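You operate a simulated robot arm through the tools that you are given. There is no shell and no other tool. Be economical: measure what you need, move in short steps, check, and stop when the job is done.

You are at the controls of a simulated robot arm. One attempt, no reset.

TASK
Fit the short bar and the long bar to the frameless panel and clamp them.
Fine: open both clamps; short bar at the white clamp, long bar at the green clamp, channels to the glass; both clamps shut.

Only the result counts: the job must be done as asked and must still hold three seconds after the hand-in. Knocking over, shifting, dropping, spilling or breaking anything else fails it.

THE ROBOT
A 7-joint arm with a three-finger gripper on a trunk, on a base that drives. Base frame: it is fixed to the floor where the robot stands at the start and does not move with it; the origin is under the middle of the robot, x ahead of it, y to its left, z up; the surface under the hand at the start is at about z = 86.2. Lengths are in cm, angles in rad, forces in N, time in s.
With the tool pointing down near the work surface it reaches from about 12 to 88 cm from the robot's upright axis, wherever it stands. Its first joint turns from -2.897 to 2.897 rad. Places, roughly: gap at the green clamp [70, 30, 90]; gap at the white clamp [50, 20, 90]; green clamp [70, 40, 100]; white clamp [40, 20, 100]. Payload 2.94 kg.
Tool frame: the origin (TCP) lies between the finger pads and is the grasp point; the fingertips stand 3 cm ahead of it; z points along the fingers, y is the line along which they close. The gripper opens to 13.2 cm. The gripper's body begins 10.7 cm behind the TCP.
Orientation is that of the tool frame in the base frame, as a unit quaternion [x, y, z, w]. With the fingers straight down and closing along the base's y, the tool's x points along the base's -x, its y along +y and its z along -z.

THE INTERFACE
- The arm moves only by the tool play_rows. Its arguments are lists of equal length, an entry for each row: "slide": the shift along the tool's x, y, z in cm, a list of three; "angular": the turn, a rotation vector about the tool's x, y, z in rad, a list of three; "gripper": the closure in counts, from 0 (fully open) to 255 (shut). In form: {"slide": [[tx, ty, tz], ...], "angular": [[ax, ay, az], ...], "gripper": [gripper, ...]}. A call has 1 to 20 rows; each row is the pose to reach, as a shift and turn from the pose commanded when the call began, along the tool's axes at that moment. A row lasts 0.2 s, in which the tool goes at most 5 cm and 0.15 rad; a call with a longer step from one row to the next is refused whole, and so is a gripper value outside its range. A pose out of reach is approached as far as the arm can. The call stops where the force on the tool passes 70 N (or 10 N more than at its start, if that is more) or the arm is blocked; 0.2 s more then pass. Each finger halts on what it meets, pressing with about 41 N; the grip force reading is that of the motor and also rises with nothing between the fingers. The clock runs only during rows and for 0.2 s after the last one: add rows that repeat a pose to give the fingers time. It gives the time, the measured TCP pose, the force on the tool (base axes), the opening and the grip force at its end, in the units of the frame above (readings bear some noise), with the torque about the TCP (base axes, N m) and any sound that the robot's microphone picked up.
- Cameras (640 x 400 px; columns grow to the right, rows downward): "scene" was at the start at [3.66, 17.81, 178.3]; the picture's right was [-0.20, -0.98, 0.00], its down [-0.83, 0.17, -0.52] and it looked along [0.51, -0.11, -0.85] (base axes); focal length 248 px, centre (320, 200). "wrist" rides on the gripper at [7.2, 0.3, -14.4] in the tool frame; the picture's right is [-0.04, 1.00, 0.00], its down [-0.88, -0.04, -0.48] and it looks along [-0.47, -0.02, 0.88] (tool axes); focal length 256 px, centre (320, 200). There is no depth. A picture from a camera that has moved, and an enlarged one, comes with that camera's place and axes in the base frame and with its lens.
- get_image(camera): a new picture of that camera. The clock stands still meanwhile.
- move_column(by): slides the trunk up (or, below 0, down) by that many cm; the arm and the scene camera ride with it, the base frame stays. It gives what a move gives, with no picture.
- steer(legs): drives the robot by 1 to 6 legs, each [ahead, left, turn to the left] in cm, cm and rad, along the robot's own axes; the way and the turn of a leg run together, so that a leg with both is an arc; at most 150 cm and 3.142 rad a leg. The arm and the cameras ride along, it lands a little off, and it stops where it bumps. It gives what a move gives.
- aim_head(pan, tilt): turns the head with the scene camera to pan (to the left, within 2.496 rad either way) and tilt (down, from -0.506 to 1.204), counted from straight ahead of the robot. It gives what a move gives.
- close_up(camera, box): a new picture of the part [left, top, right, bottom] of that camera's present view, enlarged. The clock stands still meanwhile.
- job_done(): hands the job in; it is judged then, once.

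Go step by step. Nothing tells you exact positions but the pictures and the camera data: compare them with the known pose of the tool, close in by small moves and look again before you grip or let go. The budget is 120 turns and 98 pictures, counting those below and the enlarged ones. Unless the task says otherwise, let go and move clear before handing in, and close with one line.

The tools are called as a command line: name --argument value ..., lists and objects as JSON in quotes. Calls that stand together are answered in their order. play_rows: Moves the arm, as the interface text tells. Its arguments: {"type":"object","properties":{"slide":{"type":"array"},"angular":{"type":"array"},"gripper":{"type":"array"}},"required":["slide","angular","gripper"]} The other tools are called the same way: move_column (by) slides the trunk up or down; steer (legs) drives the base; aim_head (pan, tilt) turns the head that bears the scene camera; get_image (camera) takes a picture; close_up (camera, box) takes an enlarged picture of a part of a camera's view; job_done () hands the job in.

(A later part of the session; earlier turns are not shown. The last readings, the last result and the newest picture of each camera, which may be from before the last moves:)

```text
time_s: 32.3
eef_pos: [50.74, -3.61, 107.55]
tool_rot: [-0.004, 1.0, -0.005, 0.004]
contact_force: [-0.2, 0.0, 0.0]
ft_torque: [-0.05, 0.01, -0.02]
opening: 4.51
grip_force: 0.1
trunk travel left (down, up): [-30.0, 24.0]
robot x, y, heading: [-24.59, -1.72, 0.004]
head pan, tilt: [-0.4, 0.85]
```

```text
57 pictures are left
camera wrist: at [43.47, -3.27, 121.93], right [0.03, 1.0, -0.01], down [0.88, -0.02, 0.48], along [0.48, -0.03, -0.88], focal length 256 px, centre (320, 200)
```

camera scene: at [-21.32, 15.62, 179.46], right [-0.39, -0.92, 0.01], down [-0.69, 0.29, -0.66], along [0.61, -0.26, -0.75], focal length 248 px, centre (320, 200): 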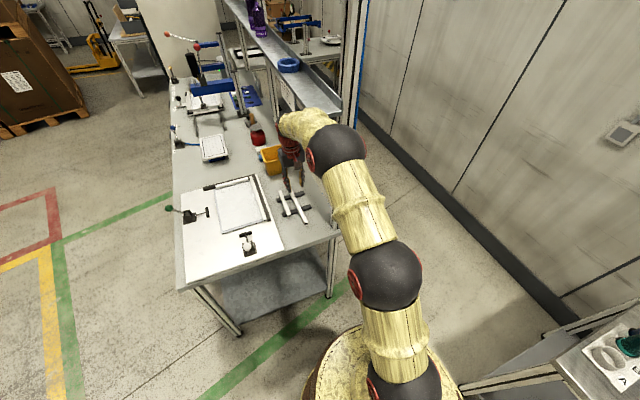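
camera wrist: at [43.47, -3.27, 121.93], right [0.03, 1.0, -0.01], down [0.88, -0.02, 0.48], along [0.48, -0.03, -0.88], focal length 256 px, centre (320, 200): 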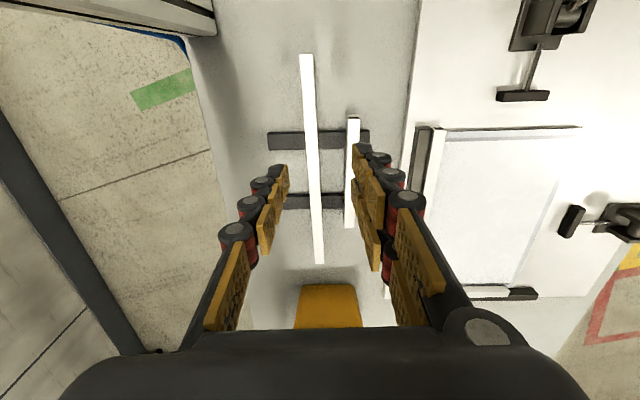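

The elbow again comes near the shelf post. I retract and reposition the base to the left, so the arm reaches in diagonally with the elbow well clear of the post.

play_rows --slide '[[4.5, 0, -0.5], [9, 0, -1], [13.5, 0, -1.5], [18, 0, -2], [22.5, 0, -2]]' --angular '[[0, 0, 0], [0, 0, 0], [0, 0, 0], [0, 0, 0], [0, 0, 0]]' --gripper '[168, 168, 168, 168, 168]'

steer --legs '[[0, 26, 0], [12, 0, 0]]'

get_image --camera "scene"

```text
time_s: 33.5
eef_pos: [28.28, -4.94, 108.93]
tool_rot: [0.001, 1.0, -0.003, 0.0]
contact_force: [0.3, 0.9, -0.7]
ft_torque: [-0.04, 0.02, -0.03]
opening: 4.51
grip_force: 0.1
trunk travel left (down, up): [-30.0, 24.0]
robot x, y, heading: [-24.64, -1.68, -0.001]
head pan, tilt: [-0.4, 0.85]
```

```text
time_s: 36.2
eef_pos: [40.46, 20.58, 108.84]
tool_rot: [0.0, 1.0, -0.001, -0.002]
contact_force: [0.3, 0.2, -0.4]
ft_torque: [-0.01, 0.05, 0.01]
opening: 4.5
grip_force: 0.1
trunk travel left (down, up): [-30.0, 24.0]
robot x, y, heading: [-12.73, 24.06, -0.002]
head pan, tilt: [-0.4, 0.85]
```

```text
56 pictures are left
camera scene: at [-8.49, 40.07, 179.54], right [-0.39, -0.92, 0.0], down [-0.69, 0.29, -0.66], along [0.61, -0.26, -0.75], focal length 248 px, centre (320, 200)
```

scene: 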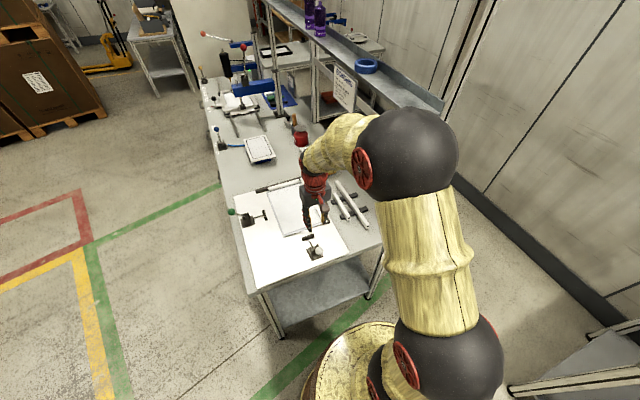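

Good. Now reach diagonally to above the long bar.

play_rows --slide '[[-2.6, -3.6, 0], [-5.2, -7.3, 0], [-7.8, -10.9, 0], [-10.4, -14.5, 0], [-13, -18.2, 0], [-15.5, -21.8, 0], [-18, -25.4, 0], [-18, -25.4, 0]]' --angular '[[0, 0, 0], [0, 0, 0], [0, 0, 0], [0, 0, 0], [0, 0, 0], [0, 0, 0], [0, 0, 0], [0, 0, 0]]' --gripper '[168, 168, 168, 168, 168, 168, 168, 168]'

get_image --camera "scene"

get_image --camera "wrist"

```text
time_s: 38.0
eef_pos: [58.43, -4.78, 109.18]
tool_rot: [0.0, 1.0, -0.001, 0.0]
contact_force: [-0.5, 0.6, -0.6]
ft_torque: [0.02, -0.01, -0.01]
opening: 4.49
grip_force: 0.1
trunk travel left (down, up): [-30.0, 24.0]
robot x, y, heading: [-12.92, 23.83, -0.005]
head pan, tilt: [-0.4, 0.85]
```

```text
55 pictures are left
camera scene: at [-8.63, 40.05, 179.55], right [-0.39, -0.92, 0.0], down [-0.69, 0.29, -0.66], along [0.61, -0.26, -0.75], focal length 248 px, centre (320, 200)
```

scene: 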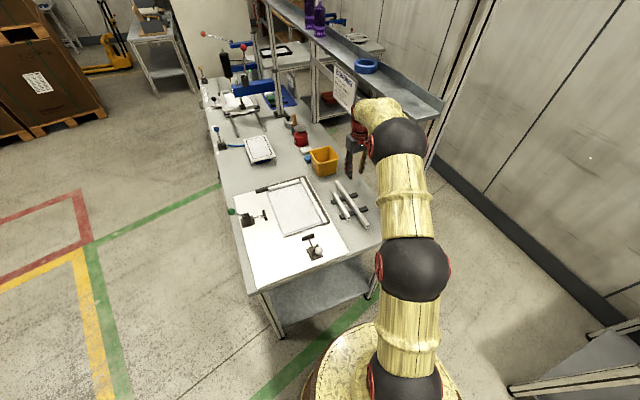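

```text
54 pictures are left
camera wrist: at [51.31, -4.37, 123.54], right [0.04, 1.0, 0.0], down [0.88, -0.04, 0.48], along [0.48, -0.02, -0.88], focal length 256 px, centre (320, 200)
```

wrist: 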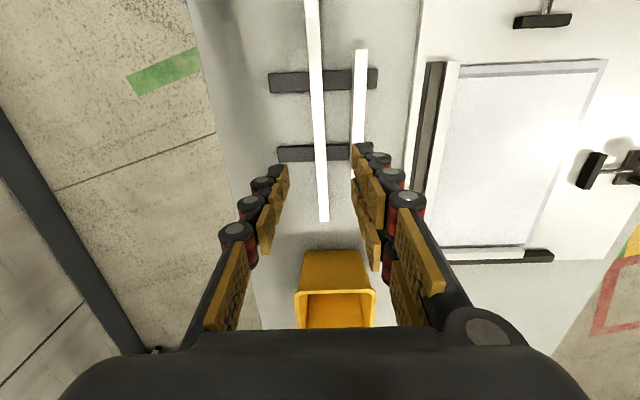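

The arm is undeflected now and the long bar's centre is at (58.5, -4.9). I descend to just above the bar.

play_rows --slide '[[0, -0.1, 4], [0, -0.1, 8], [0, -0.1, 12], [0, -0.1, 16], [0, -0.1, 16.6], [0, -0.1, 16.6]]' --angular '[[0, 0, 0], [0, 0, 0], [0, 0, 0], [0, 0, 0], [0, 0, 0], [0, 0, 0]]' --gripper '[168, 168, 168, 168, 168, 168]'

close_up --camera "wrist" --box '[220, 80, 420, 205]'

close_up --camera "scene" --box '[310, 130, 410, 230]'

```text
time_s: 39.4
eef_pos: [58.31, -4.91, 92.46]
tool_rot: [-0.001, 1.0, -0.001, 0.0]
contact_force: [0.3, 0.2, 0.6]
ft_torque: [0.01, -0.02, -0.04]
opening: 4.52
grip_force: 0.1
trunk travel left (down, up): [-30.0, 24.0]
robot x, y, heading: [-12.72, 23.92, -0.0]
head pan, tilt: [-0.4, 0.85]
```

```text
3.20 times, centred on (320, 142) of wrist
camera zoom: at [51.29, -4.52, 106.88], right [0.04, 1.0, 0.0], down [0.88, -0.04, 0.48], along [0.47, -0.02, -0.88], focal length 819 px, centre (320, 384)
```

zoom: 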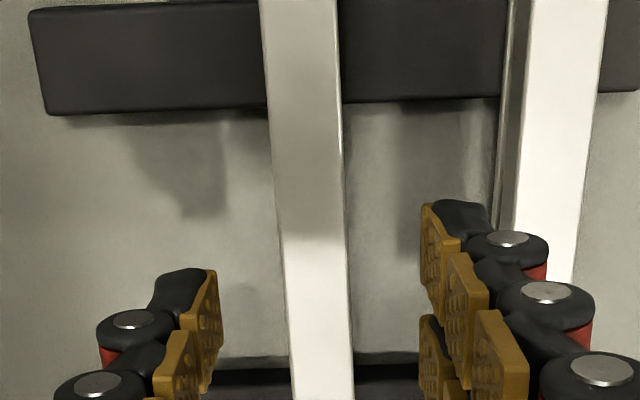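

```text
4.00 times, centred on (360, 180) of scene
camera zoom: at [-8.63, 40.06, 179.55], right [-0.39, -0.92, 0.0], down [-0.69, 0.29, -0.66], along [0.61, -0.26, -0.75], focal length 992 px, centre (160, 280)
```

zoom: 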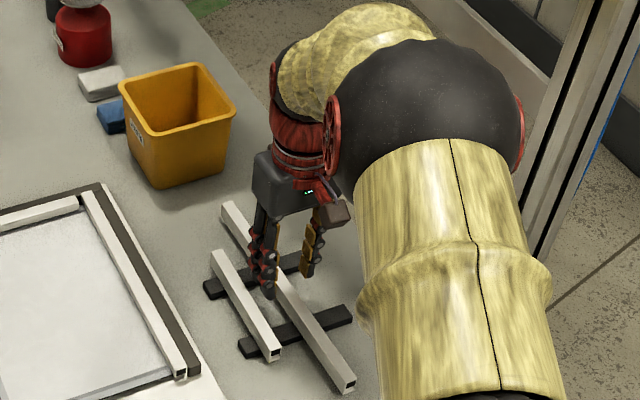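

The bar is centred between the fingers. I lower to about 1 cm overlap with the top box and grip.

play_rows --slide '[[0, 0, 0.8], [0, 0, 1.4], [0, 0, 1.4], [0, 0, 1.4], [0, 0, 1.4], [0, 0, 1.4]]' --angular '[[0, 0, 0], [0, 0, 0], [0, 0, 0], [0, 0, 0], [0, 0, 0], [0, 0, 0]]' --gripper '[168, 168, 255, 255, 255, 255]'

close_up --camera "wrist" --box '[220, 80, 420, 205]'

close_up --camera "scene" --box '[360, 180, 400, 220]'

```text
time_s: 40.8
eef_pos: [58.32, -4.91, 91.13]
tool_rot: [-0.001, 1.0, -0.002, 0.0]
contact_force: [0.9, -1.3, -0.3]
ft_torque: [-0.02, -0.04, -0.01]
opening: 1.56
grip_force: 33.4
trunk travel left (down, up): [-30.0, 24.0]
robot x, y, heading: [-13.3, 24.03, -0.001]
head pan, tilt: [-0.4, 0.85]
```

```text
3.20 times, centred on (320, 142) of wrist
camera zoom: at [51.33, -4.56, 105.48], right [0.04, 1.0, 0.0], down [0.88, -0.04, 0.48], along [0.47, -0.02, -0.88], focal length 819 px, centre (320, 384)
```

zoom: 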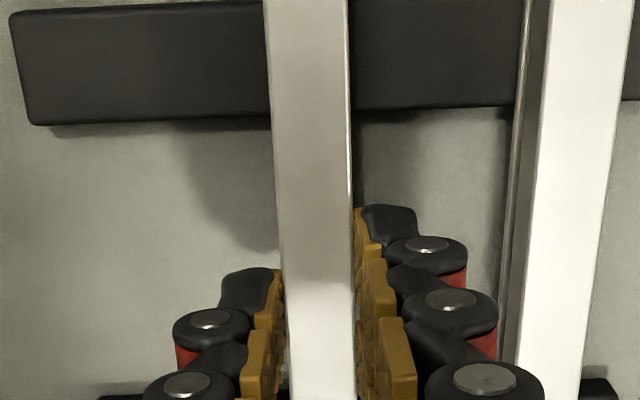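

```text
10.00 times, centred on (380, 200) of scene
camera zoom: at [-8.6, 40.05, 179.55], right [-0.39, -0.92, 0.0], down [-0.69, 0.29, -0.66], along [0.61, -0.26, -0.75], focal length 2481 px, centre (-280, 200)
```

zoom: 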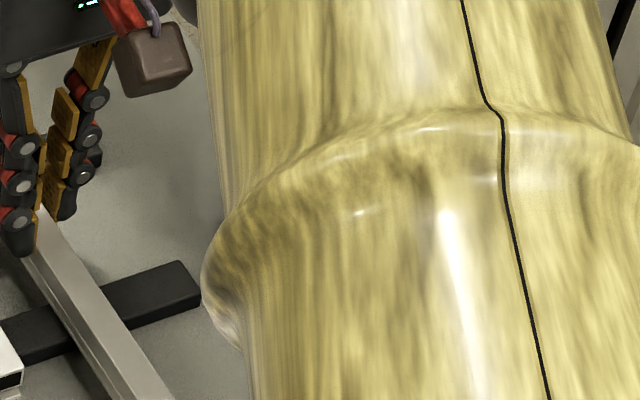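

Gripped (1.56 cm wide). I lift straight up and check.

play_rows --slide '[[0, 0, -2], [0, 0, -5], [0, 0, -9], [0, 0, -12], [0, 0, -12]]' --angular '[[0, 0, 0], [0, 0, 0], [0, 0, 0], [0, 0, 0], [0, 0, 0]]' --gripper '[255, 255, 255, 255, 255]'

get_image --camera "scene"

get_image --camera "wrist"

```text
time_s: 42.0
eef_pos: [58.29, -4.93, 103.13]
tool_rot: [0.0, 1.0, -0.001, 0.0]
contact_force: [0.4, 0.4, -0.9]
ft_torque: [-0.01, -0.01, -0.03]
opening: 0.0
grip_force: 28.5
trunk travel left (down, up): [-30.0, 24.0]
robot x, y, heading: [-12.91, 24.32, -0.002]
head pan, tilt: [-0.4, 0.85]
```

```text
49 pictures are left
camera scene: at [-8.6, 40.05, 179.54], right [-0.39, -0.92, 0.0], down [-0.69, 0.29, -0.66], along [0.61, -0.26, -0.75], focal length 248 px, centre (320, 200)
```

scene: 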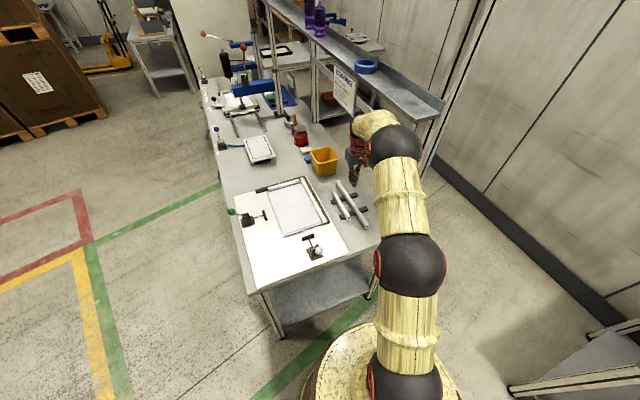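

```text
48 pictures are left
camera wrist: at [51.35, -4.5, 117.5], right [0.04, 1.0, 0.0], down [0.88, -0.04, 0.48], along [0.47, -0.02, -0.88], focal length 256 px, centre (320, 200)
```

wrist: 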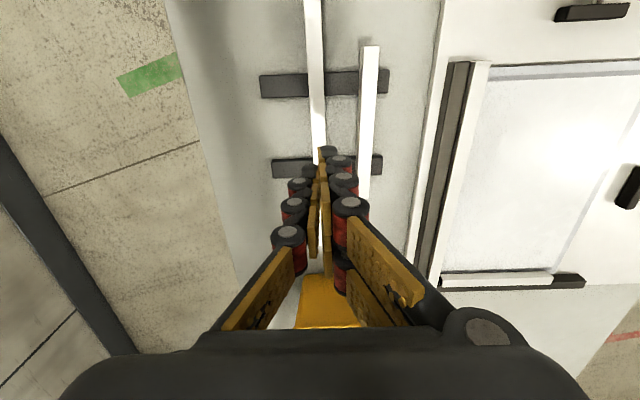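

The grip was too shallow and slipped off; the bar stayed in place. I retry about 1 cm deeper.

play_rows --slide '[[0, 0, 0], [0, 0, 0], [0, 0, 4], [0, 0, 8], [0, 0, 11], [0, 0, 12.9], [0, 0, 12.9]]' --angular '[[0, 0, 0], [0, 0, 0], [0, 0, 0], [0, 0, 0], [0, 0, 0], [0, 0, 0], [0, 0, 0]]' --gripper '[175, 175, 175, 175, 175, 175, 175]'

close_up --camera "wrist" --box '[220, 80, 420, 205]'

```text
time_s: 43.6
eef_pos: [58.35, -4.83, 90.14]
tool_rot: [0.0, 1.0, -0.002, 0.0]
contact_force: [0.0, 0.0, 0.1]
ft_torque: [0.0, 0.0, 0.04]
opening: 4.16
grip_force: 0.1
trunk travel left (down, up): [-30.0, 24.0]
robot x, y, heading: [-12.86, 24.03, 0.006]
head pan, tilt: [-0.4, 0.85]
```

```text
3.20 times, centred on (320, 142) of wrist
camera zoom: at [51.26, -4.5, 104.56], right [0.04, 1.0, 0.0], down [0.88, -0.04, 0.48], along [0.47, -0.02, -0.88], focal length 819 px, centre (320, 384)
```

zoom: 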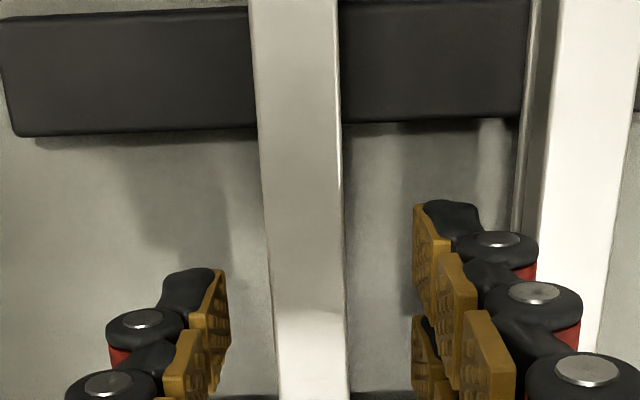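

play_rows --slide '[[0, 0, 0.4], [0, 0, 0.4], [0, 0, 0.4], [0, 0, 0.4], [0, 0, 0.4]]' --angular '[[0, 0, 0], [0, 0, 0], [0, 0, 0], [0, 0, 0], [0, 0, 0]]' --gripper '[175, 255, 255, 255, 255]'

play_rows --slide '[[0, 0, -1], [0, 0, -3], [0, 0, -6], [0, 0, -6]]' --angular '[[0, 0, 0], [0, 0, 0], [0, 0, 0], [0, 0, 0]]' --gripper '[255, 255, 255, 255]'

get_image --camera "wrist"

```text
time_s: 44.8
eef_pos: [58.24, -4.89, 89.68]
tool_rot: [0.0, 1.0, -0.002, -0.001]
contact_force: [-0.3, 0.4, 0.1]
ft_torque: [0.0, -0.03, 0.02]
opening: 1.54
grip_force: 36.6
trunk travel left (down, up): [-30.0, 24.0]
robot x, y, heading: [-13.11, 23.89, -0.0]
head pan, tilt: [-0.4, 0.85]
```

```text
time_s: 45.8
eef_pos: [58.38, -4.84, 95.86]
tool_rot: [0.0, 1.0, -0.002, -0.001]
contact_force: [-0.1, -0.7, -0.3]
ft_torque: [0.04, 0.0, 0.01]
opening: 1.52
grip_force: 41.3
trunk travel left (down, up): [-30.0, 24.0]
robot x, y, heading: [-12.85, 24.28, -0.003]
head pan, tilt: [-0.4, 0.85]
```

```text
46 pictures are left
camera wrist: at [51.25, -4.52, 110.17], right [0.04, 1.0, 0.0], down [0.88, -0.04, 0.48], along [0.47, -0.02, -0.88], focal length 256 px, centre (320, 200)
```

wrist: 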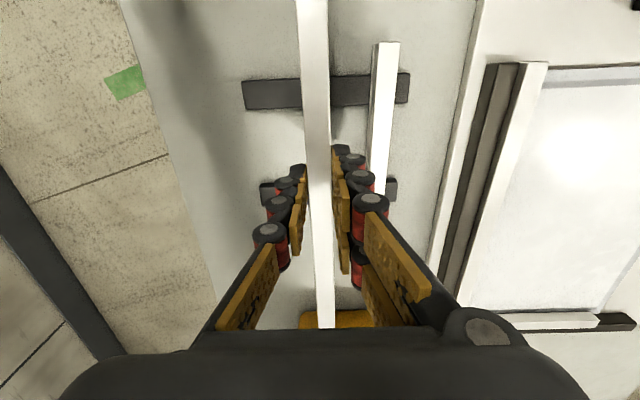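

The long bar is held. I lift it high and carry it across to above the left side of the panel.

play_rows --slide '[[0, 0, -4], [0, 0, -8], [0, 0, -11], [-1, 4.5, -11], [-2, 9, -11], [-3, 13.5, -11], [-4, 18, -11], [-5, 22.5, -11], [-6, 27, -11], [-7, 31.5, -11], [-8, 36, -11], [-8.3, 40, -11], [-8.3, 40, -11]]' --angular '[[0, 0, 0], [0, 0, 0], [0, 0, 0], [0, 0, 0], [0, 0, 0], [0, 0, 0], [0, 0, 0], [0, 0, 0], [0, 0, 0], [0, 0, 0], [0, 0, 0], [0, 0, 0], [0, 0, 0]]' --gripper '[255, 255, 255, 255, 255, 255, 255, 255, 255, 255, 255, 255, 255]'

get_image --camera "wrist"

close_up --camera "scene" --box '[210, 150, 350, 270]'

```text
time_s: 48.6
eef_pos: [66.48, 35.12, 106.53]
tool_rot: [0.0, 1.0, -0.002, 0.0]
contact_force: [-0.3, -0.6, -0.8]
ft_torque: [-0.01, -0.01, 0.01]
opening: 1.51
grip_force: 41.1
trunk travel left (down, up): [-30.0, 24.0]
robot x, y, heading: [-12.82, 23.95, -0.004]
head pan, tilt: [-0.4, 0.85]
```

```text
45 pictures are left
camera wrist: at [59.58, 35.39, 120.97], right [0.04, 1.0, 0.0], down [0.88, -0.04, 0.48], along [0.47, -0.02, -0.88], focal length 256 px, centre (320, 200)
```

wrist: 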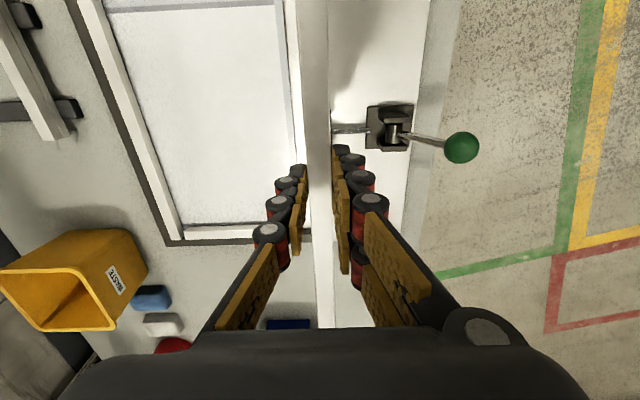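

```text
3.33 times, centred on (280, 210) of scene
camera zoom: at [-8.59, 40.09, 179.54], right [-0.39, -0.92, 0.0], down [-0.69, 0.29, -0.66], along [0.61, -0.26, -0.75], focal length 827 px, centre (453, 167)
```

zoom: 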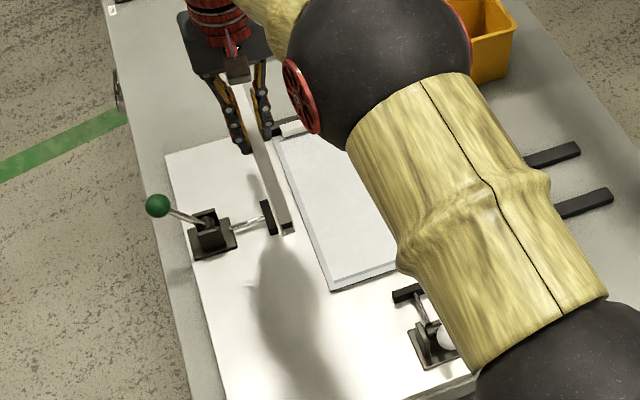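

Glass left edge is at y≈30.9 and the retracted pad's front at y≈34.6, so the fingers would be tight beside the pad. I'll set the bar down shifted 2.9 cm toward the robot and then regrip shallower.

play_rows --slide '[[2.9, -1.9, 0], [2.9, -1.9, 4], [2.9, -1.9, 8], [2.9, -1.9, 12], [2.9, -1.9, 15], [2.9, -1.9, 15]]' --angular '[[0, 0, 0], [0, 0, 0], [0, 0, 0], [0, 0, 0], [0, 0, 0], [0, 0, 0]]' --gripper '[255, 255, 255, 255, 255, 255]'

close_up --camera "scene" --box '[230, 170, 310, 250]'

get_image --camera "wrist"

```text
time_s: 50.0
eef_pos: [63.79, 33.17, 91.55]
tool_rot: [0.0, 1.0, -0.002, 0.0]
contact_force: [0.9, 0.8, -1.3]
ft_torque: [0.01, -0.01, -0.01]
opening: 1.5
grip_force: 41.5
trunk travel left (down, up): [-30.0, 24.0]
robot x, y, heading: [-12.66, 24.18, -0.002]
head pan, tilt: [-0.4, 0.85]
```

```text
5.00 times, centred on (270, 210) of scene
camera zoom: at [-8.62, 40.08, 179.55], right [-0.39, -0.92, 0.0], down [-0.69, 0.29, -0.66], along [0.61, -0.26, -0.75], focal length 1240 px, centre (570, 150)
```

zoom: 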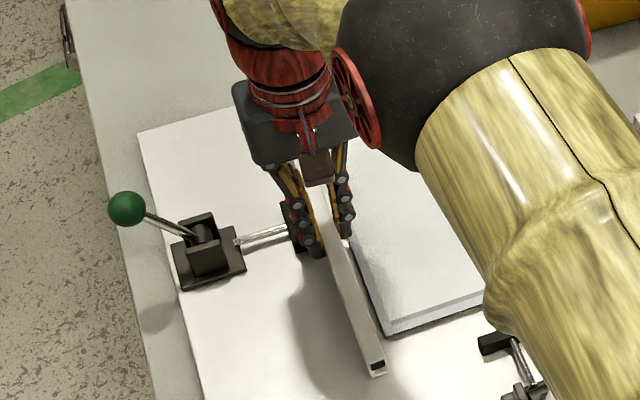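

```text
42 pictures are left
camera wrist: at [56.75, 33.57, 105.99], right [0.04, 1.0, 0.0], down [0.88, -0.04, 0.48], along [0.48, -0.02, -0.88], focal length 256 px, centre (320, 200)
```

wrist: 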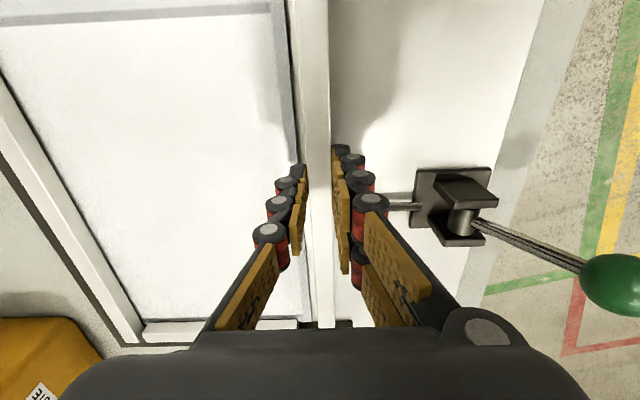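

The bar is beside the glass and clear. I descend gradually to the board.

play_rows --slide '[[0, 0, 0.5], [0, 0, 1.0], [0, 0, 1.4]]' --angular '[[0, 0, 0], [0, 0, 0], [0, 0, 0]]' --gripper '[255, 255, 255]'

play_rows --slide '[[0, 0, 0.3], [0, 0, 0.3]]' --angular '[[0, 0, 0], [0, 0, 0]]' --gripper '[255, 255]'

play_rows --slide '[[0, 0, 0.3], [0, 0, 0.3]]' --angular '[[0, 0, 0], [0, 0, 0]]' --gripper '[255, 255]'

```text
time_s: 50.8
eef_pos: [63.73, 33.2, 90.05]
tool_rot: [0.0, 1.0, -0.002, -0.001]
contact_force: [-0.3, -0.6, -1.5]
ft_torque: [0.03, -0.01, -0.02]
opening: 1.52
grip_force: 41.2
trunk travel left (down, up): [-30.0, 24.0]
robot x, y, heading: [-12.75, 24.28, -0.0]
head pan, tilt: [-0.4, 0.85]
```

```text
time_s: 51.4
eef_pos: [63.83, 33.23, 89.87]
tool_rot: [-0.001, 1.0, -0.001, 0.001]
contact_force: [-0.4, -0.4, 6.1]
ft_torque: [0.13, -0.05, 0.0]
opening: 1.53
grip_force: 41.1
trunk travel left (down, up): [-30.0, 24.0]
robot x, y, heading: [-13.32, 24.22, -0.001]
head pan, tilt: [-0.4, 0.85]
```

```text
time_s: 52.0
eef_pos: [63.68, 33.21, 89.83]
tool_rot: [-0.001, 1.0, -0.001, 0.002]
contact_force: [-1.9, -3.8, 18.8]
ft_torque: [0.3, -0.2, -0.01]
opening: 1.52
grip_force: 41.7
trunk travel left (down, up): [-30.0, 24.0]
robot x, y, heading: [-13.09, 23.9, -0.001]
head pan, tilt: [-0.4, 0.85]
```

Contact with the board at TCP z≈89.9. I release slightly, raise to a shallower grip on the top box and regrip.

play_rows --slide '[[0, 0, -0.3], [0, 0, -0.3], [0, 0, -0.8], [0, 0, -1.2], [0, 0, -1.2]]' --angular '[[0, 0, 0], [0, 0, 0], [0, 0, 0], [0, 0, 0], [0, 0, 0]]' --gripper '[214, 214, 214, 214, 214]'

play_rows --slide '[[0, 0, 0], [0, 0, 0], [0, 0, 0]]' --angular '[[0, 0, 0], [0, 0, 0], [0, 0, 0]]' --gripper '[255, 255, 255]'

close_up --camera "scene" --box '[250, 200, 290, 250]'

close_up --camera "wrist" --box '[240, 0, 400, 200]'

```text
time_s: 53.2
eef_pos: [63.77, 33.26, 90.77]
tool_rot: [0.0, 1.0, -0.002, -0.002]
contact_force: [-0.5, -0.7, 0.4]
ft_torque: [-0.03, -0.02, -0.03]
opening: 2.09
grip_force: 0.1
trunk travel left (down, up): [-30.0, 24.0]
robot x, y, heading: [-12.98, 23.79, -0.005]
head pan, tilt: [-0.4, 0.85]
```

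```text
time_s: 54.0
eef_pos: [63.7, 33.15, 90.9]
tool_rot: [0.0, 1.0, -0.002, -0.001]
contact_force: [-0.1, 0.1, 0.5]
ft_torque: [-0.01, 0.03, 0.02]
opening: 1.52
grip_force: 41.0
trunk travel left (down, up): [-30.0, 24.0]
robot x, y, heading: [-13.07, 23.61, 0.002]
head pan, tilt: [-0.4, 0.85]
```

```text
8.00 times, centred on (270, 225) of scene
camera zoom: at [-8.59, 40.09, 179.54], right [-0.39, -0.92, 0.0], down [-0.69, 0.29, -0.66], along [0.61, -0.26, -0.75], focal length 1984 px, centre (720, 0)
```

zoom: 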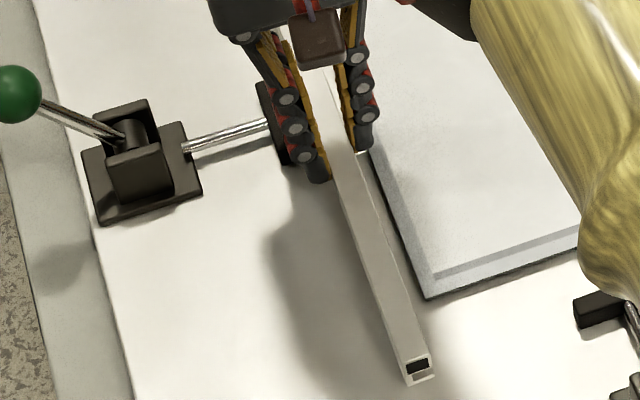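

```text
2.00 times, centred on (320, 100) of wrist
camera zoom: at [56.71, 33.58, 105.21], right [0.04, 1.0, 0.0], down [0.88, -0.04, 0.48], along [0.47, -0.02, -0.88], focal length 512 px, centre (320, 400)
```

zoom: 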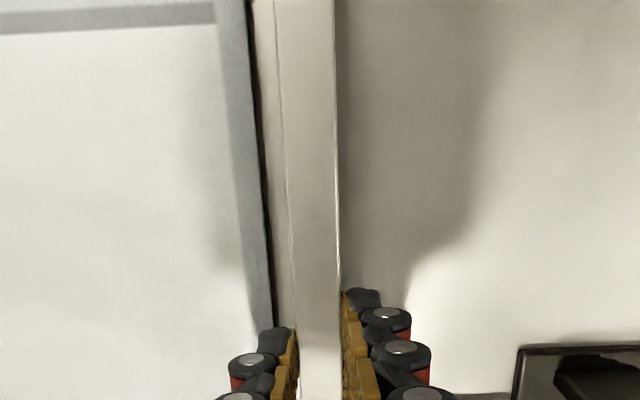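

The bar is parallel to the glass edge. I slide it toward the glass, watching the force.

play_rows --slide '[[0, -0.5, 0], [0, -1.0, 0], [0, -1.5, 0], [0, -1.8, 0]]' --angular '[[0, 0, 0], [0, 0, 0], [0, 0, 0], [0, 0, 0]]' --gripper '[255, 255, 255, 255]'

close_up --camera "scene" --box '[250, 200, 290, 250]'

```text
time_s: 55.0
eef_pos: [63.66, 31.37, 90.88]
tool_rot: [0.0, 1.0, -0.001, 0.0]
contact_force: [-0.6, -0.3, -0.1]
ft_torque: [-0.01, 0.0, 0.0]
opening: 1.52
grip_force: 40.7
trunk travel left (down, up): [-30.0, 24.0]
robot x, y, heading: [-12.52, 24.2, -0.002]
head pan, tilt: [-0.4, 0.85]
```

```text
8.00 times, centred on (270, 225) of scene
camera zoom: at [-8.59, 40.08, 179.54], right [-0.39, -0.92, 0.0], down [-0.69, 0.29, -0.66], along [0.61, -0.26, -0.75], focal length 1984 px, centre (720, 0)
```

zoom: 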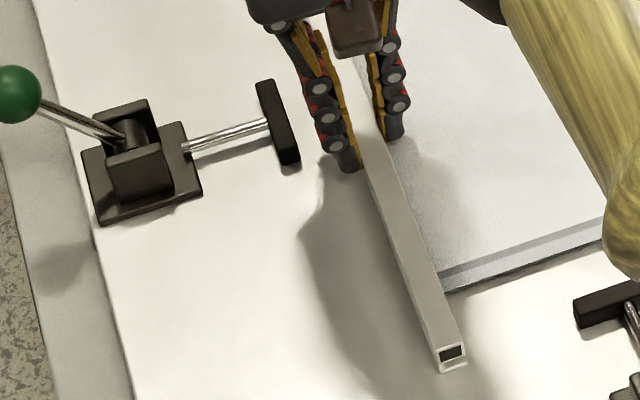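

play_rows --slide '[[0, -0.3, 0], [0, -0.6, 0], [0, -0.6, 0]]' --angular '[[0, 0, 0], [0, 0, 0], [0, 0, 0]]' --gripper '[255, 255, 255]'

play_rows --slide '[[0, -0.2, 0], [0, -0.2, 0]]' --angular '[[0, 0, 0], [0, 0, 0]]' --gripper '[255, 255]'

close_up --camera "scene" --box '[250, 200, 290, 250]'

```text
time_s: 55.8
eef_pos: [63.71, 30.83, 90.85]
tool_rot: [0.001, 1.0, -0.002, -0.001]
contact_force: [0.9, 1.6, 0.5]
ft_torque: [0.08, -0.04, 0.04]
opening: 1.52
grip_force: 41.1
trunk travel left (down, up): [-30.0, 24.0]
robot x, y, heading: [-12.57, 23.94, -0.005]
head pan, tilt: [-0.4, 0.85]
```

```text
time_s: 56.4
eef_pos: [63.73, 30.78, 90.83]
tool_rot: [0.001, 1.0, -0.001, 0.0]
contact_force: [2.3, 6.4, -0.4]
ft_torque: [0.26, -0.06, -0.12]
opening: 1.52
grip_force: 41.1
trunk travel left (down, up): [-30.0, 24.0]
robot x, y, heading: [-12.92, 23.75, -0.003]
head pan, tilt: [-0.4, 0.85]
```

```text
8.00 times, centred on (270, 225) of scene
camera zoom: at [-8.58, 40.16, 179.53], right [-0.39, -0.92, 0.0], down [-0.69, 0.29, -0.66], along [0.61, -0.26, -0.75], focal length 1984 px, centre (720, 0)
```

zoom: 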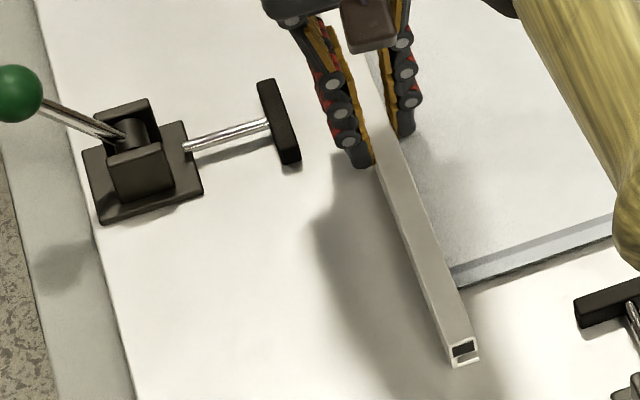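

The bar seats on the glass edge (force rising at y≈30.8). Now I slide it along +x to its place, flush with the right bar's extent.

play_rows --slide '[[0, 0.2, 0], [-0.7, 0.2, 0], [-1.4, 0.2, 0], [-2.1, 0.2, 0], [-2.8, 0.2, 0], [-2.8, 0.2, 0]]' --angular '[[0, 0, 0], [0, 0, 0], [0, 0, 0], [0, 0, 0], [0, 0, 0], [0, 0, 0]]' --gripper '[255, 255, 255, 255, 255, 255]'

close_up --camera "scene" --box '[230, 170, 330, 260]'

get_image --camera "wrist"

```text
time_s: 57.8
eef_pos: [66.61, 30.81, 90.74]
tool_rot: [0.0, 1.0, -0.002, -0.001]
contact_force: [-0.2, 0.2, 0.3]
ft_torque: [-0.05, 0.0, -0.02]
opening: 1.5
grip_force: 40.7
trunk travel left (down, up): [-30.0, 24.0]
robot x, y, heading: [-12.79, 24.07, 0.002]
head pan, tilt: [-0.4, 0.85]
```

```text
4.44 times, centred on (280, 215) of scene
camera zoom: at [-8.58, 40.08, 179.54], right [-0.39, -0.92, 0.0], down [-0.69, 0.29, -0.66], along [0.61, -0.26, -0.75], focal length 1102 px, centre (498, 133)
```

zoom: 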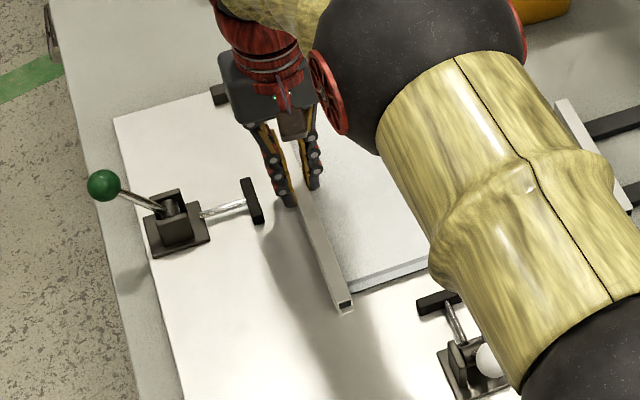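

```text
36 pictures are left
camera wrist: at [59.53, 31.16, 105.21], right [0.04, 1.0, 0.0], down [0.88, -0.04, 0.48], along [0.47, -0.02, -0.88], focal length 256 px, centre (320, 200)
```

wrist: 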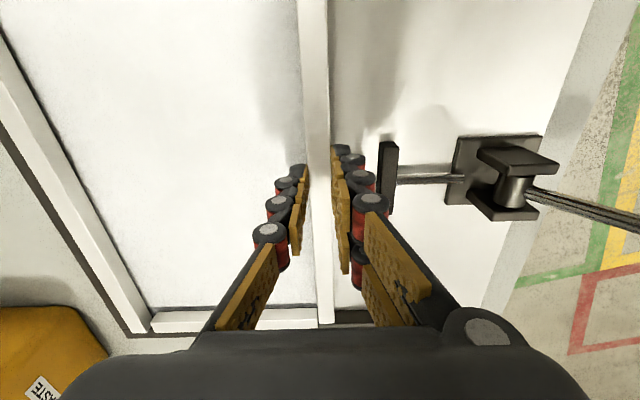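

Near end is about 0.5 cm short of the right bar's alignment; I nudge +x and watch for contact with the far fence.

play_rows --slide '[[-0.3, 0, 0], [-0.3, 0, 0]]' --angular '[[0, 0, 0], [0, 0, 0]]' --gripper '[255, 255]'

play_rows --slide '[[-0.3, 0, 0], [-0.3, 0, 0]]' --angular '[[0, 0, 0], [0, 0, 0]]' --gripper '[255, 255]'

close_up --camera "wrist" --box '[280, 280, 400, 340]'

```text
time_s: 58.4
eef_pos: [66.75, 30.69, 90.82]
tool_rot: [0.0, 1.0, -0.002, 0.0]
contact_force: [0.8, -0.5, -0.2]
ft_torque: [0.02, 0.02, -0.02]
opening: 1.53
grip_force: 41.2
trunk travel left (down, up): [-30.0, 24.0]
robot x, y, heading: [-12.63, 23.98, -0.003]
head pan, tilt: [-0.4, 0.85]
```

```text
time_s: 59.0
eef_pos: [67.1, 30.82, 90.72]
tool_rot: [0.0, 1.0, -0.002, 0.001]
contact_force: [-0.5, 0.9, -1.2]
ft_torque: [0.01, -0.03, 0.0]
opening: 1.53
grip_force: 41.1
trunk travel left (down, up): [-30.0, 24.0]
robot x, y, heading: [-12.89, 23.98, -0.002]
head pan, tilt: [-0.4, 0.85]
```

```text
5.33 times, centred on (340, 310) of wrist
camera zoom: at [60.12, 31.15, 105.21], right [0.04, 1.0, 0.0], down [0.88, -0.04, 0.48], along [0.47, -0.02, -0.88], focal length 1365 px, centre (213, -387)
```

zoom: 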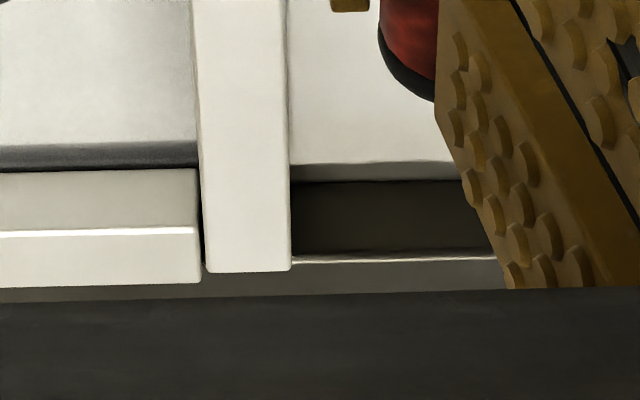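

Excellent fit; the end is about 0.3 cm from the fence. One more nudge, then release.

play_rows --slide '[[-0.25, 0, 0], [-0.25, 0, 0]]' --angular '[[0, 0, 0], [0, 0, 0]]' --gripper '[255, 255]'

play_rows --slide '[[0, -0.15, 0], [0, -0.15, 0]]' --angular '[[0, 0, 0], [0, 0, 0]]' --gripper '[255, 255]'

close_up --camera "wrist" --box '[120, 280, 400, 340]'

```text
time_s: 59.6
eef_pos: [67.4, 30.85, 90.72]
tool_rot: [0.0, 1.0, -0.001, 0.0]
contact_force: [1.0, 0.5, -0.6]
ft_torque: [-0.02, 0.04, 0.01]
opening: 1.54
grip_force: 41.2
trunk travel left (down, up): [-30.0, 24.0]
robot x, y, heading: [-12.95, 23.97, -0.003]
head pan, tilt: [-0.4, 0.85]
```

```text
time_s: 60.2
eef_pos: [67.37, 30.82, 90.81]
tool_rot: [0.0, 1.0, -0.002, 0.001]
contact_force: [0.7, 4.0, 0.7]
ft_torque: [0.18, -0.06, -0.09]
opening: 1.54
grip_force: 40.8
trunk travel left (down, up): [-30.0, 24.0]
robot x, y, heading: [-12.92, 23.99, -0.002]
head pan, tilt: [-0.4, 0.85]
```

```text
2.29 times, centred on (260, 310) of wrist
camera zoom: at [60.37, 31.09, 105.2], right [0.04, 1.0, 0.0], down [0.88, -0.04, 0.48], along [0.47, -0.02, -0.88], focal length 585 px, centre (457, -51)
```

zoom: 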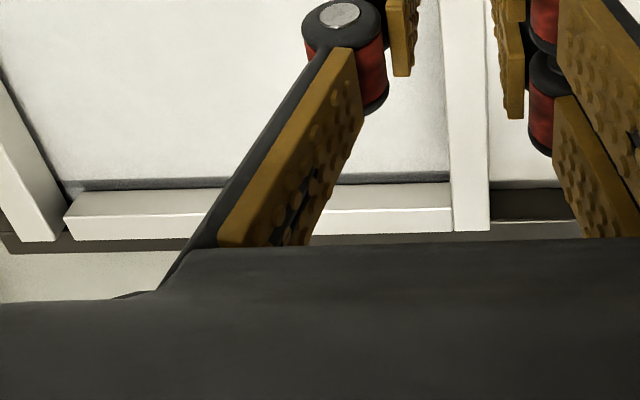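

Aligned with the far short bar and the right bar. I release, lift and go to the outer side of the green knob (≈68, 48.8, 96).

play_rows --slide '[[0, 0.1, 0], [0, 0.1, 0], [0, 0.1, -2], [0, 0.1, -6], [0, 0.1, -10], [0, 0.1, -14], [0, 4.5, -16], [0, 9, -16], [0, 13.5, -16], [-0.3, 18, -16], [-0.4, 21.4, -16]]' --angular '[[0, 0, 0], [0, 0, 0], [0, 0, 0], [0, 0, 0], [0, 0, 0], [0, 0, 0], [0, 0, 0], [0, 0, 0], [0, 0, 0], [0, 0, 0], [0, 0, 0]]' --gripper '[205, 205, 205, 205, 205, 255, 255, 255, 255, 255, 255]'

get_image --camera "wrist"

close_up --camera "scene" --box '[210, 150, 350, 270]'

```text
time_s: 62.6
eef_pos: [67.8, 52.14, 106.88]
tool_rot: [-0.001, 1.0, -0.002, -0.001]
contact_force: [-0.4, 0.7, -0.1]
ft_torque: [-0.04, -0.02, 0.0]
opening: 0.02
grip_force: 28.5
trunk travel left (down, up): [-30.0, 24.0]
robot x, y, heading: [-12.69, 24.2, -0.003]
head pan, tilt: [-0.4, 0.85]
```

```text
33 pictures are left
camera wrist: at [60.85, 52.48, 121.12], right [0.04, 1.0, 0.0], down [0.88, -0.04, 0.47], along [0.47, -0.02, -0.88], focal length 256 px, centre (320, 200)
```

wrist: 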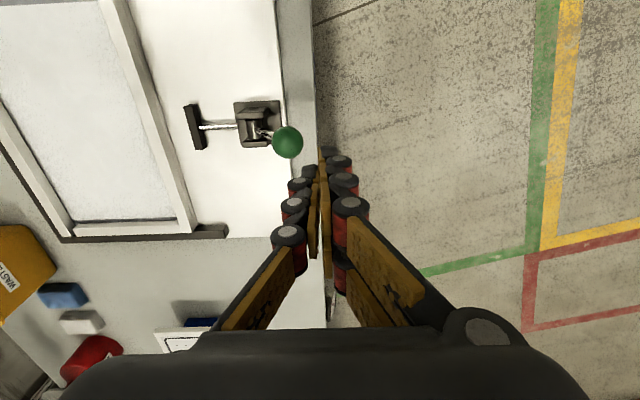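

```text
3.33 times, centred on (280, 210) of scene
camera zoom: at [-8.57, 40.15, 179.53], right [-0.39, -0.92, 0.0], down [-0.69, 0.29, -0.66], along [0.61, -0.26, -0.75], focal length 827 px, centre (453, 167)
```

zoom: 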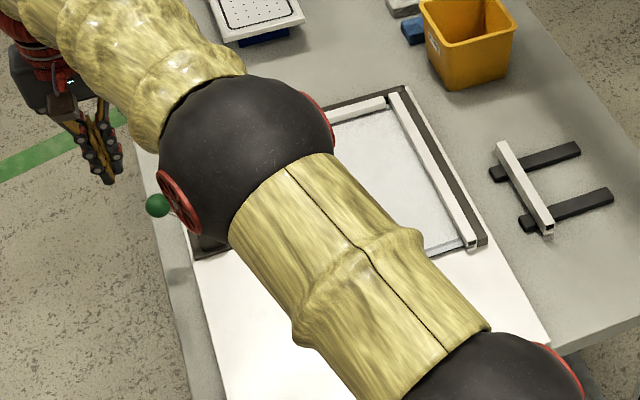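

The knob is at (67.5, 49.0). I descend outside it and sweep toward the glass to shut the green clamp.

play_rows --slide '[[0.2, 0.2, 4], [0.2, 0.2, 8], [0.2, 0.2, 10.2], [0.2, -1, 10.2], [0.2, -2, 10.2], [0.2, -3, 10.2], [0.2, -4, 10.2], [0.2, -5, 10.2], [0.2, -6, 10.2], [0.2, -7, 10.2]]' --angular '[[0, 0, 0], [0, 0, 0], [0, 0, 0], [0, 0, 0], [0, 0, 0], [0, 0, 0], [0, 0, 0], [0, 0, 0], [0, 0, 0], [0, 0, 0]]' --gripper '[255, 255, 255, 255, 255, 255, 255, 255, 255, 255]'

get_image --camera "wrist"

```text
time_s: 64.8
eef_pos: [67.67, 45.12, 96.59]
tool_rot: [0.001, 1.0, -0.002, 0.001]
contact_force: [0.1, 0.1, -1.1]
ft_torque: [-0.01, 0.03, 0.02]
opening: 0.0
grip_force: 29.1
trunk travel left (down, up): [-30.0, 24.0]
robot x, y, heading: [-12.94, 23.85, -0.002]
head pan, tilt: [-0.4, 0.85]
```

```text
31 pictures are left
camera wrist: at [60.64, 45.44, 110.98], right [0.04, 1.0, 0.0], down [0.88, -0.04, 0.48], along [0.48, -0.02, -0.88], focal length 256 px, centre (320, 200)
```

wrist: 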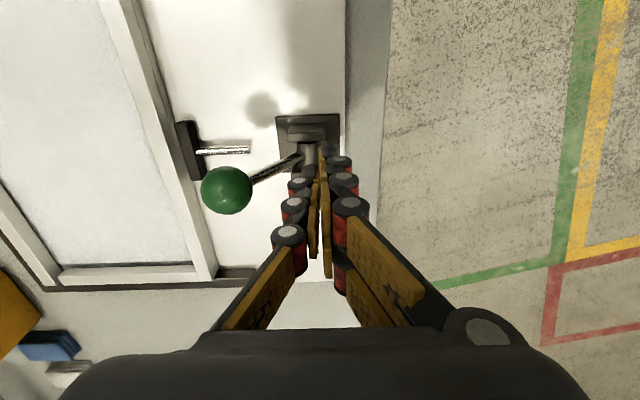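

The green clamp snapped shut with its pad against the bar. Next I rise and go over to the short bar.

play_rows --slide '[[0, 0.3, -4], [0, 0.3, -8], [0.5, -3, -11], [1.5, -7.7, -11], [2.5, -12.4, -11], [3.5, -17, -11], [4.5, -21.7, -11], [5.5, -26.4, -11], [6.5, -31, -11], [7.5, -35.7, -11], [8.5, -40.4, -11], [9.3, -44.7, -11], [9.3, -44.7, -11]]' --angular '[[0, 0, 0], [0, 0, 0], [0, 0, 0], [0, 0, 0], [0, 0, 0], [0, 0, 0], [0, 0, 0], [0, 0, 0], [0, 0, 0], [0, 0, 0], [0, 0, 0], [0, 0, 0], [0, 0, 0]]' --gripper '[255, 255, 255, 168, 168, 168, 168, 168, 168, 168, 168, 168, 168]'

get_image --camera "wrist"

close_up --camera "scene" --box '[210, 150, 350, 270]'

```text
time_s: 67.6
eef_pos: [58.22, 0.4, 107.59]
tool_rot: [-0.001, 1.0, -0.002, 0.0]
contact_force: [-0.2, -0.4, -0.1]
ft_torque: [0.04, 0.01, 0.02]
opening: 4.5
grip_force: 0.0
trunk travel left (down, up): [-30.0, 24.0]
robot x, y, heading: [-12.99, 23.69, -0.001]
head pan, tilt: [-0.4, 0.85]
```

```text
30 pictures are left
camera wrist: at [51.24, 0.76, 122.09], right [0.04, 1.0, 0.0], down [0.88, -0.04, 0.48], along [0.48, -0.02, -0.88], focal length 256 px, centre (320, 200)
```

wrist: 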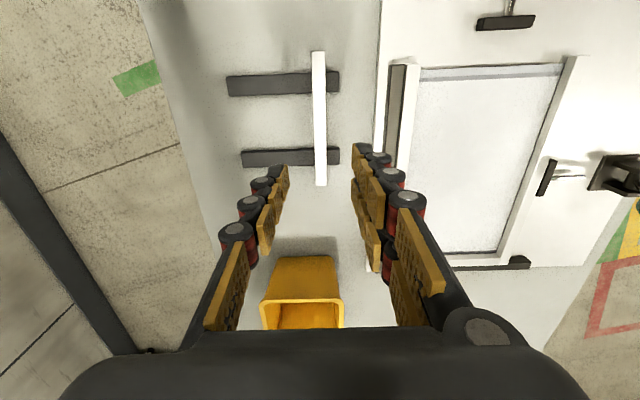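

```text
3.33 times, centred on (280, 210) of scene
camera zoom: at [-8.61, 40.05, 179.55], right [-0.39, -0.92, 0.0], down [-0.69, 0.29, -0.66], along [0.61, -0.26, -0.75], focal length 827 px, centre (453, 167)
```

zoom: 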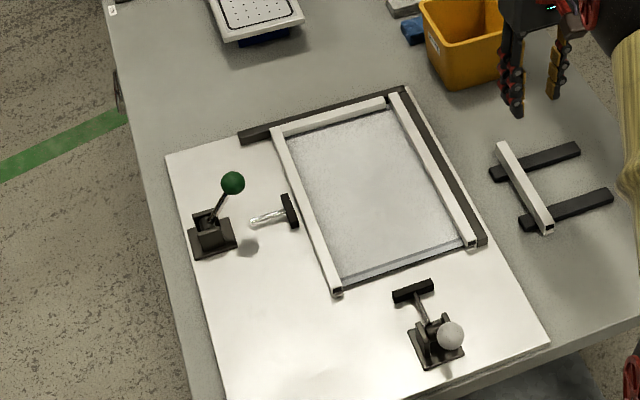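

The long bar is correctly seated and clamped. Now grip the short bar at its centre (58.75, 0.42).

play_rows --slide '[[-0.5, 0, 4], [-0.5, 0, 8], [-0.5, 0, 12], [-0.5, 0, 15], [-0.5, 0, 15]]' --angular '[[0, 0, 0], [0, 0, 0], [0, 0, 0], [0, 0, 0], [0, 0, 0]]' --gripper '[168, 168, 168, 168, 168]'

get_image --camera "wrist"

```text
time_s: 68.8
eef_pos: [58.81, 0.41, 92.58]
tool_rot: [0.0, 1.0, -0.001, 0.0]
contact_force: [-0.1, 0.3, 0.6]
ft_torque: [-0.02, 0.0, -0.01]
opening: 4.49
grip_force: 0.1
trunk travel left (down, up): [-30.0, 24.0]
robot x, y, heading: [-12.9, 24.18, -0.003]
head pan, tilt: [-0.4, 0.85]
```

```text
28 pictures are left
camera wrist: at [51.73, 0.78, 107.06], right [0.04, 1.0, 0.0], down [0.88, -0.04, 0.48], along [0.47, -0.02, -0.88], focal length 256 px, centre (320, 200)
```

wrist: 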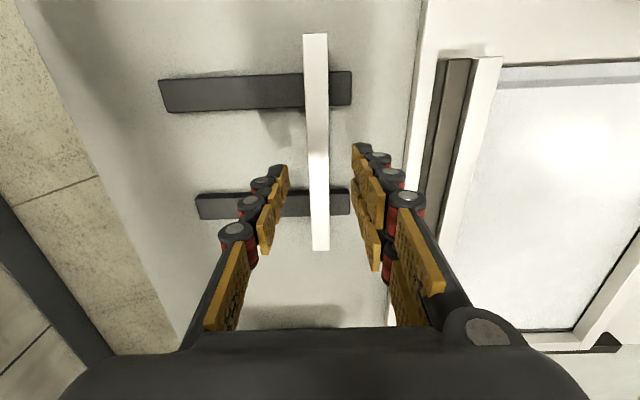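

play_rows --slide '[[0.2, 0, 1.5], [0.2, 0, 2.85], [0.2, 0, 2.85], [0.2, 0, 2.85], [0.2, 0, 2.85], [0.2, 0, 2.85], [0.2, 0, 2.85]]' --angular '[[0, 0, 0], [0, 0, 0], [0, 0, 0], [0, 0, 0], [0, 0, 0], [0, 0, 0], [0, 0, 0]]' --gripper '[168, 168, 255, 255, 255, 255, 255]'

play_rows --slide '[[0, 0, -1], [0, 0, -4], [0, 0, -8], [0, 0, -12], [0, 0, -16], [0, 0, -16]]' --angular '[[0, 0, 0], [0, 0, 0], [0, 0, 0], [0, 0, 0], [0, 0, 0], [0, 0, 0]]' --gripper '[255, 255, 255, 255, 255, 255]'

```text
time_s: 70.4
eef_pos: [58.55, 0.42, 89.74]
tool_rot: [0.0, 1.0, -0.002, -0.001]
contact_force: [0.3, 0.5, 1.1]
ft_torque: [0.0, -0.01, 0.0]
opening: 1.5
grip_force: 40.4
trunk travel left (down, up): [-30.0, 24.0]
robot x, y, heading: [-13.03, 24.41, -0.003]
head pan, tilt: [-0.4, 0.85]
```

```text
time_s: 71.8
eef_pos: [58.62, 0.5, 105.78]
tool_rot: [0.001, 1.0, -0.001, 0.0]
contact_force: [-1.6, 1.4, -1.4]
ft_torque: [0.0, 0.0, -0.01]
opening: 1.53
grip_force: 40.9
trunk travel left (down, up): [-30.0, 24.0]
robot x, y, heading: [-12.78, 23.7, -0.004]
head pan, tilt: [-0.4, 0.85]
```

Held. I carry it over to the near side of the panel and rotate +90° about vertical at height.

play_rows --slide '[[2, 4.3, 0], [4, 8.6, 0], [6, 13, 0], [8, 17.3, 0], [8, 17.3, 0], [8, 17.3, 0], [8, 17.3, 0], [8, 17.3, 0], [8, 17.3, 0], [8, 17.3, 0], [8, 17.3, 0], [8, 17.3, 0], [8, 17.3, 0], [8, 17.3, 0], [8, 17.3, 0], [8, 17.3, 0]]' --angular '[[0, 0, 0], [0, 0, 0], [0, 0, 0], [0, 0, -0.14], [0, 0, -0.28], [0, 0, -0.42], [0, 0, -0.56], [0, 0, -0.7], [0, 0, -0.84], [0, 0, -0.98], [0, 0, -1.12], [0, 0, -1.26], [0, 0, -1.4], [0, 0, -1.54], [0, 0, -1.5708], [0, 0, -1.5708]]' --gripper '[255, 255, 255, 255, 255, 255, 255, 255, 255, 255, 255, 255, 255, 255, 255, 255]'

get_image --camera "wrist"

get_image --camera "scene"

```text
time_s: 75.2
eef_pos: [50.54, 17.7, 105.85]
tool_rot: [-0.707, 0.707, -0.001, 0.0]
contact_force: [-0.9, -0.2, -0.5]
ft_torque: [-0.03, 0.01, 0.01]
opening: 1.51
grip_force: 41.0
trunk travel left (down, up): [-30.0, 24.0]
robot x, y, heading: [-12.89, 23.95, -0.005]
head pan, tilt: [-0.4, 0.85]
```

```text
27 pictures are left
camera wrist: at [50.5, 10.53, 120.29], right [-1.0, 0.04, 0.0], down [0.04, 0.88, 0.47], along [0.02, 0.47, -0.88], focal length 256 px, centre (320, 200)
```

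wrist: 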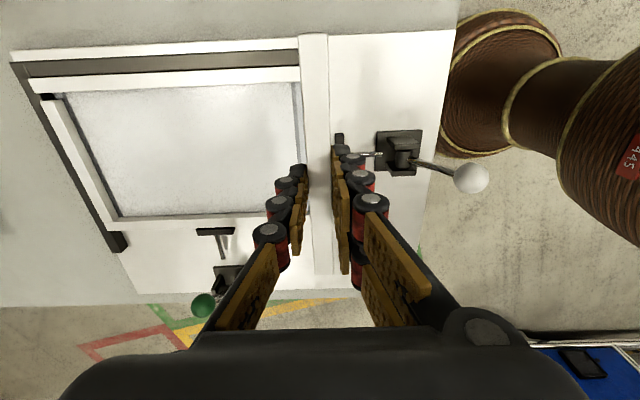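

```text
26 pictures are left
camera scene: at [-8.61, 40.07, 179.54], right [-0.39, -0.92, 0.0], down [-0.69, 0.29, -0.66], along [0.61, -0.26, -0.75], focal length 248 px, centre (320, 200)
```

scene: 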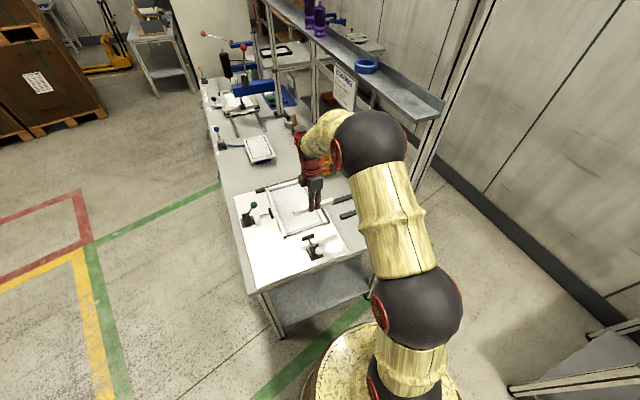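

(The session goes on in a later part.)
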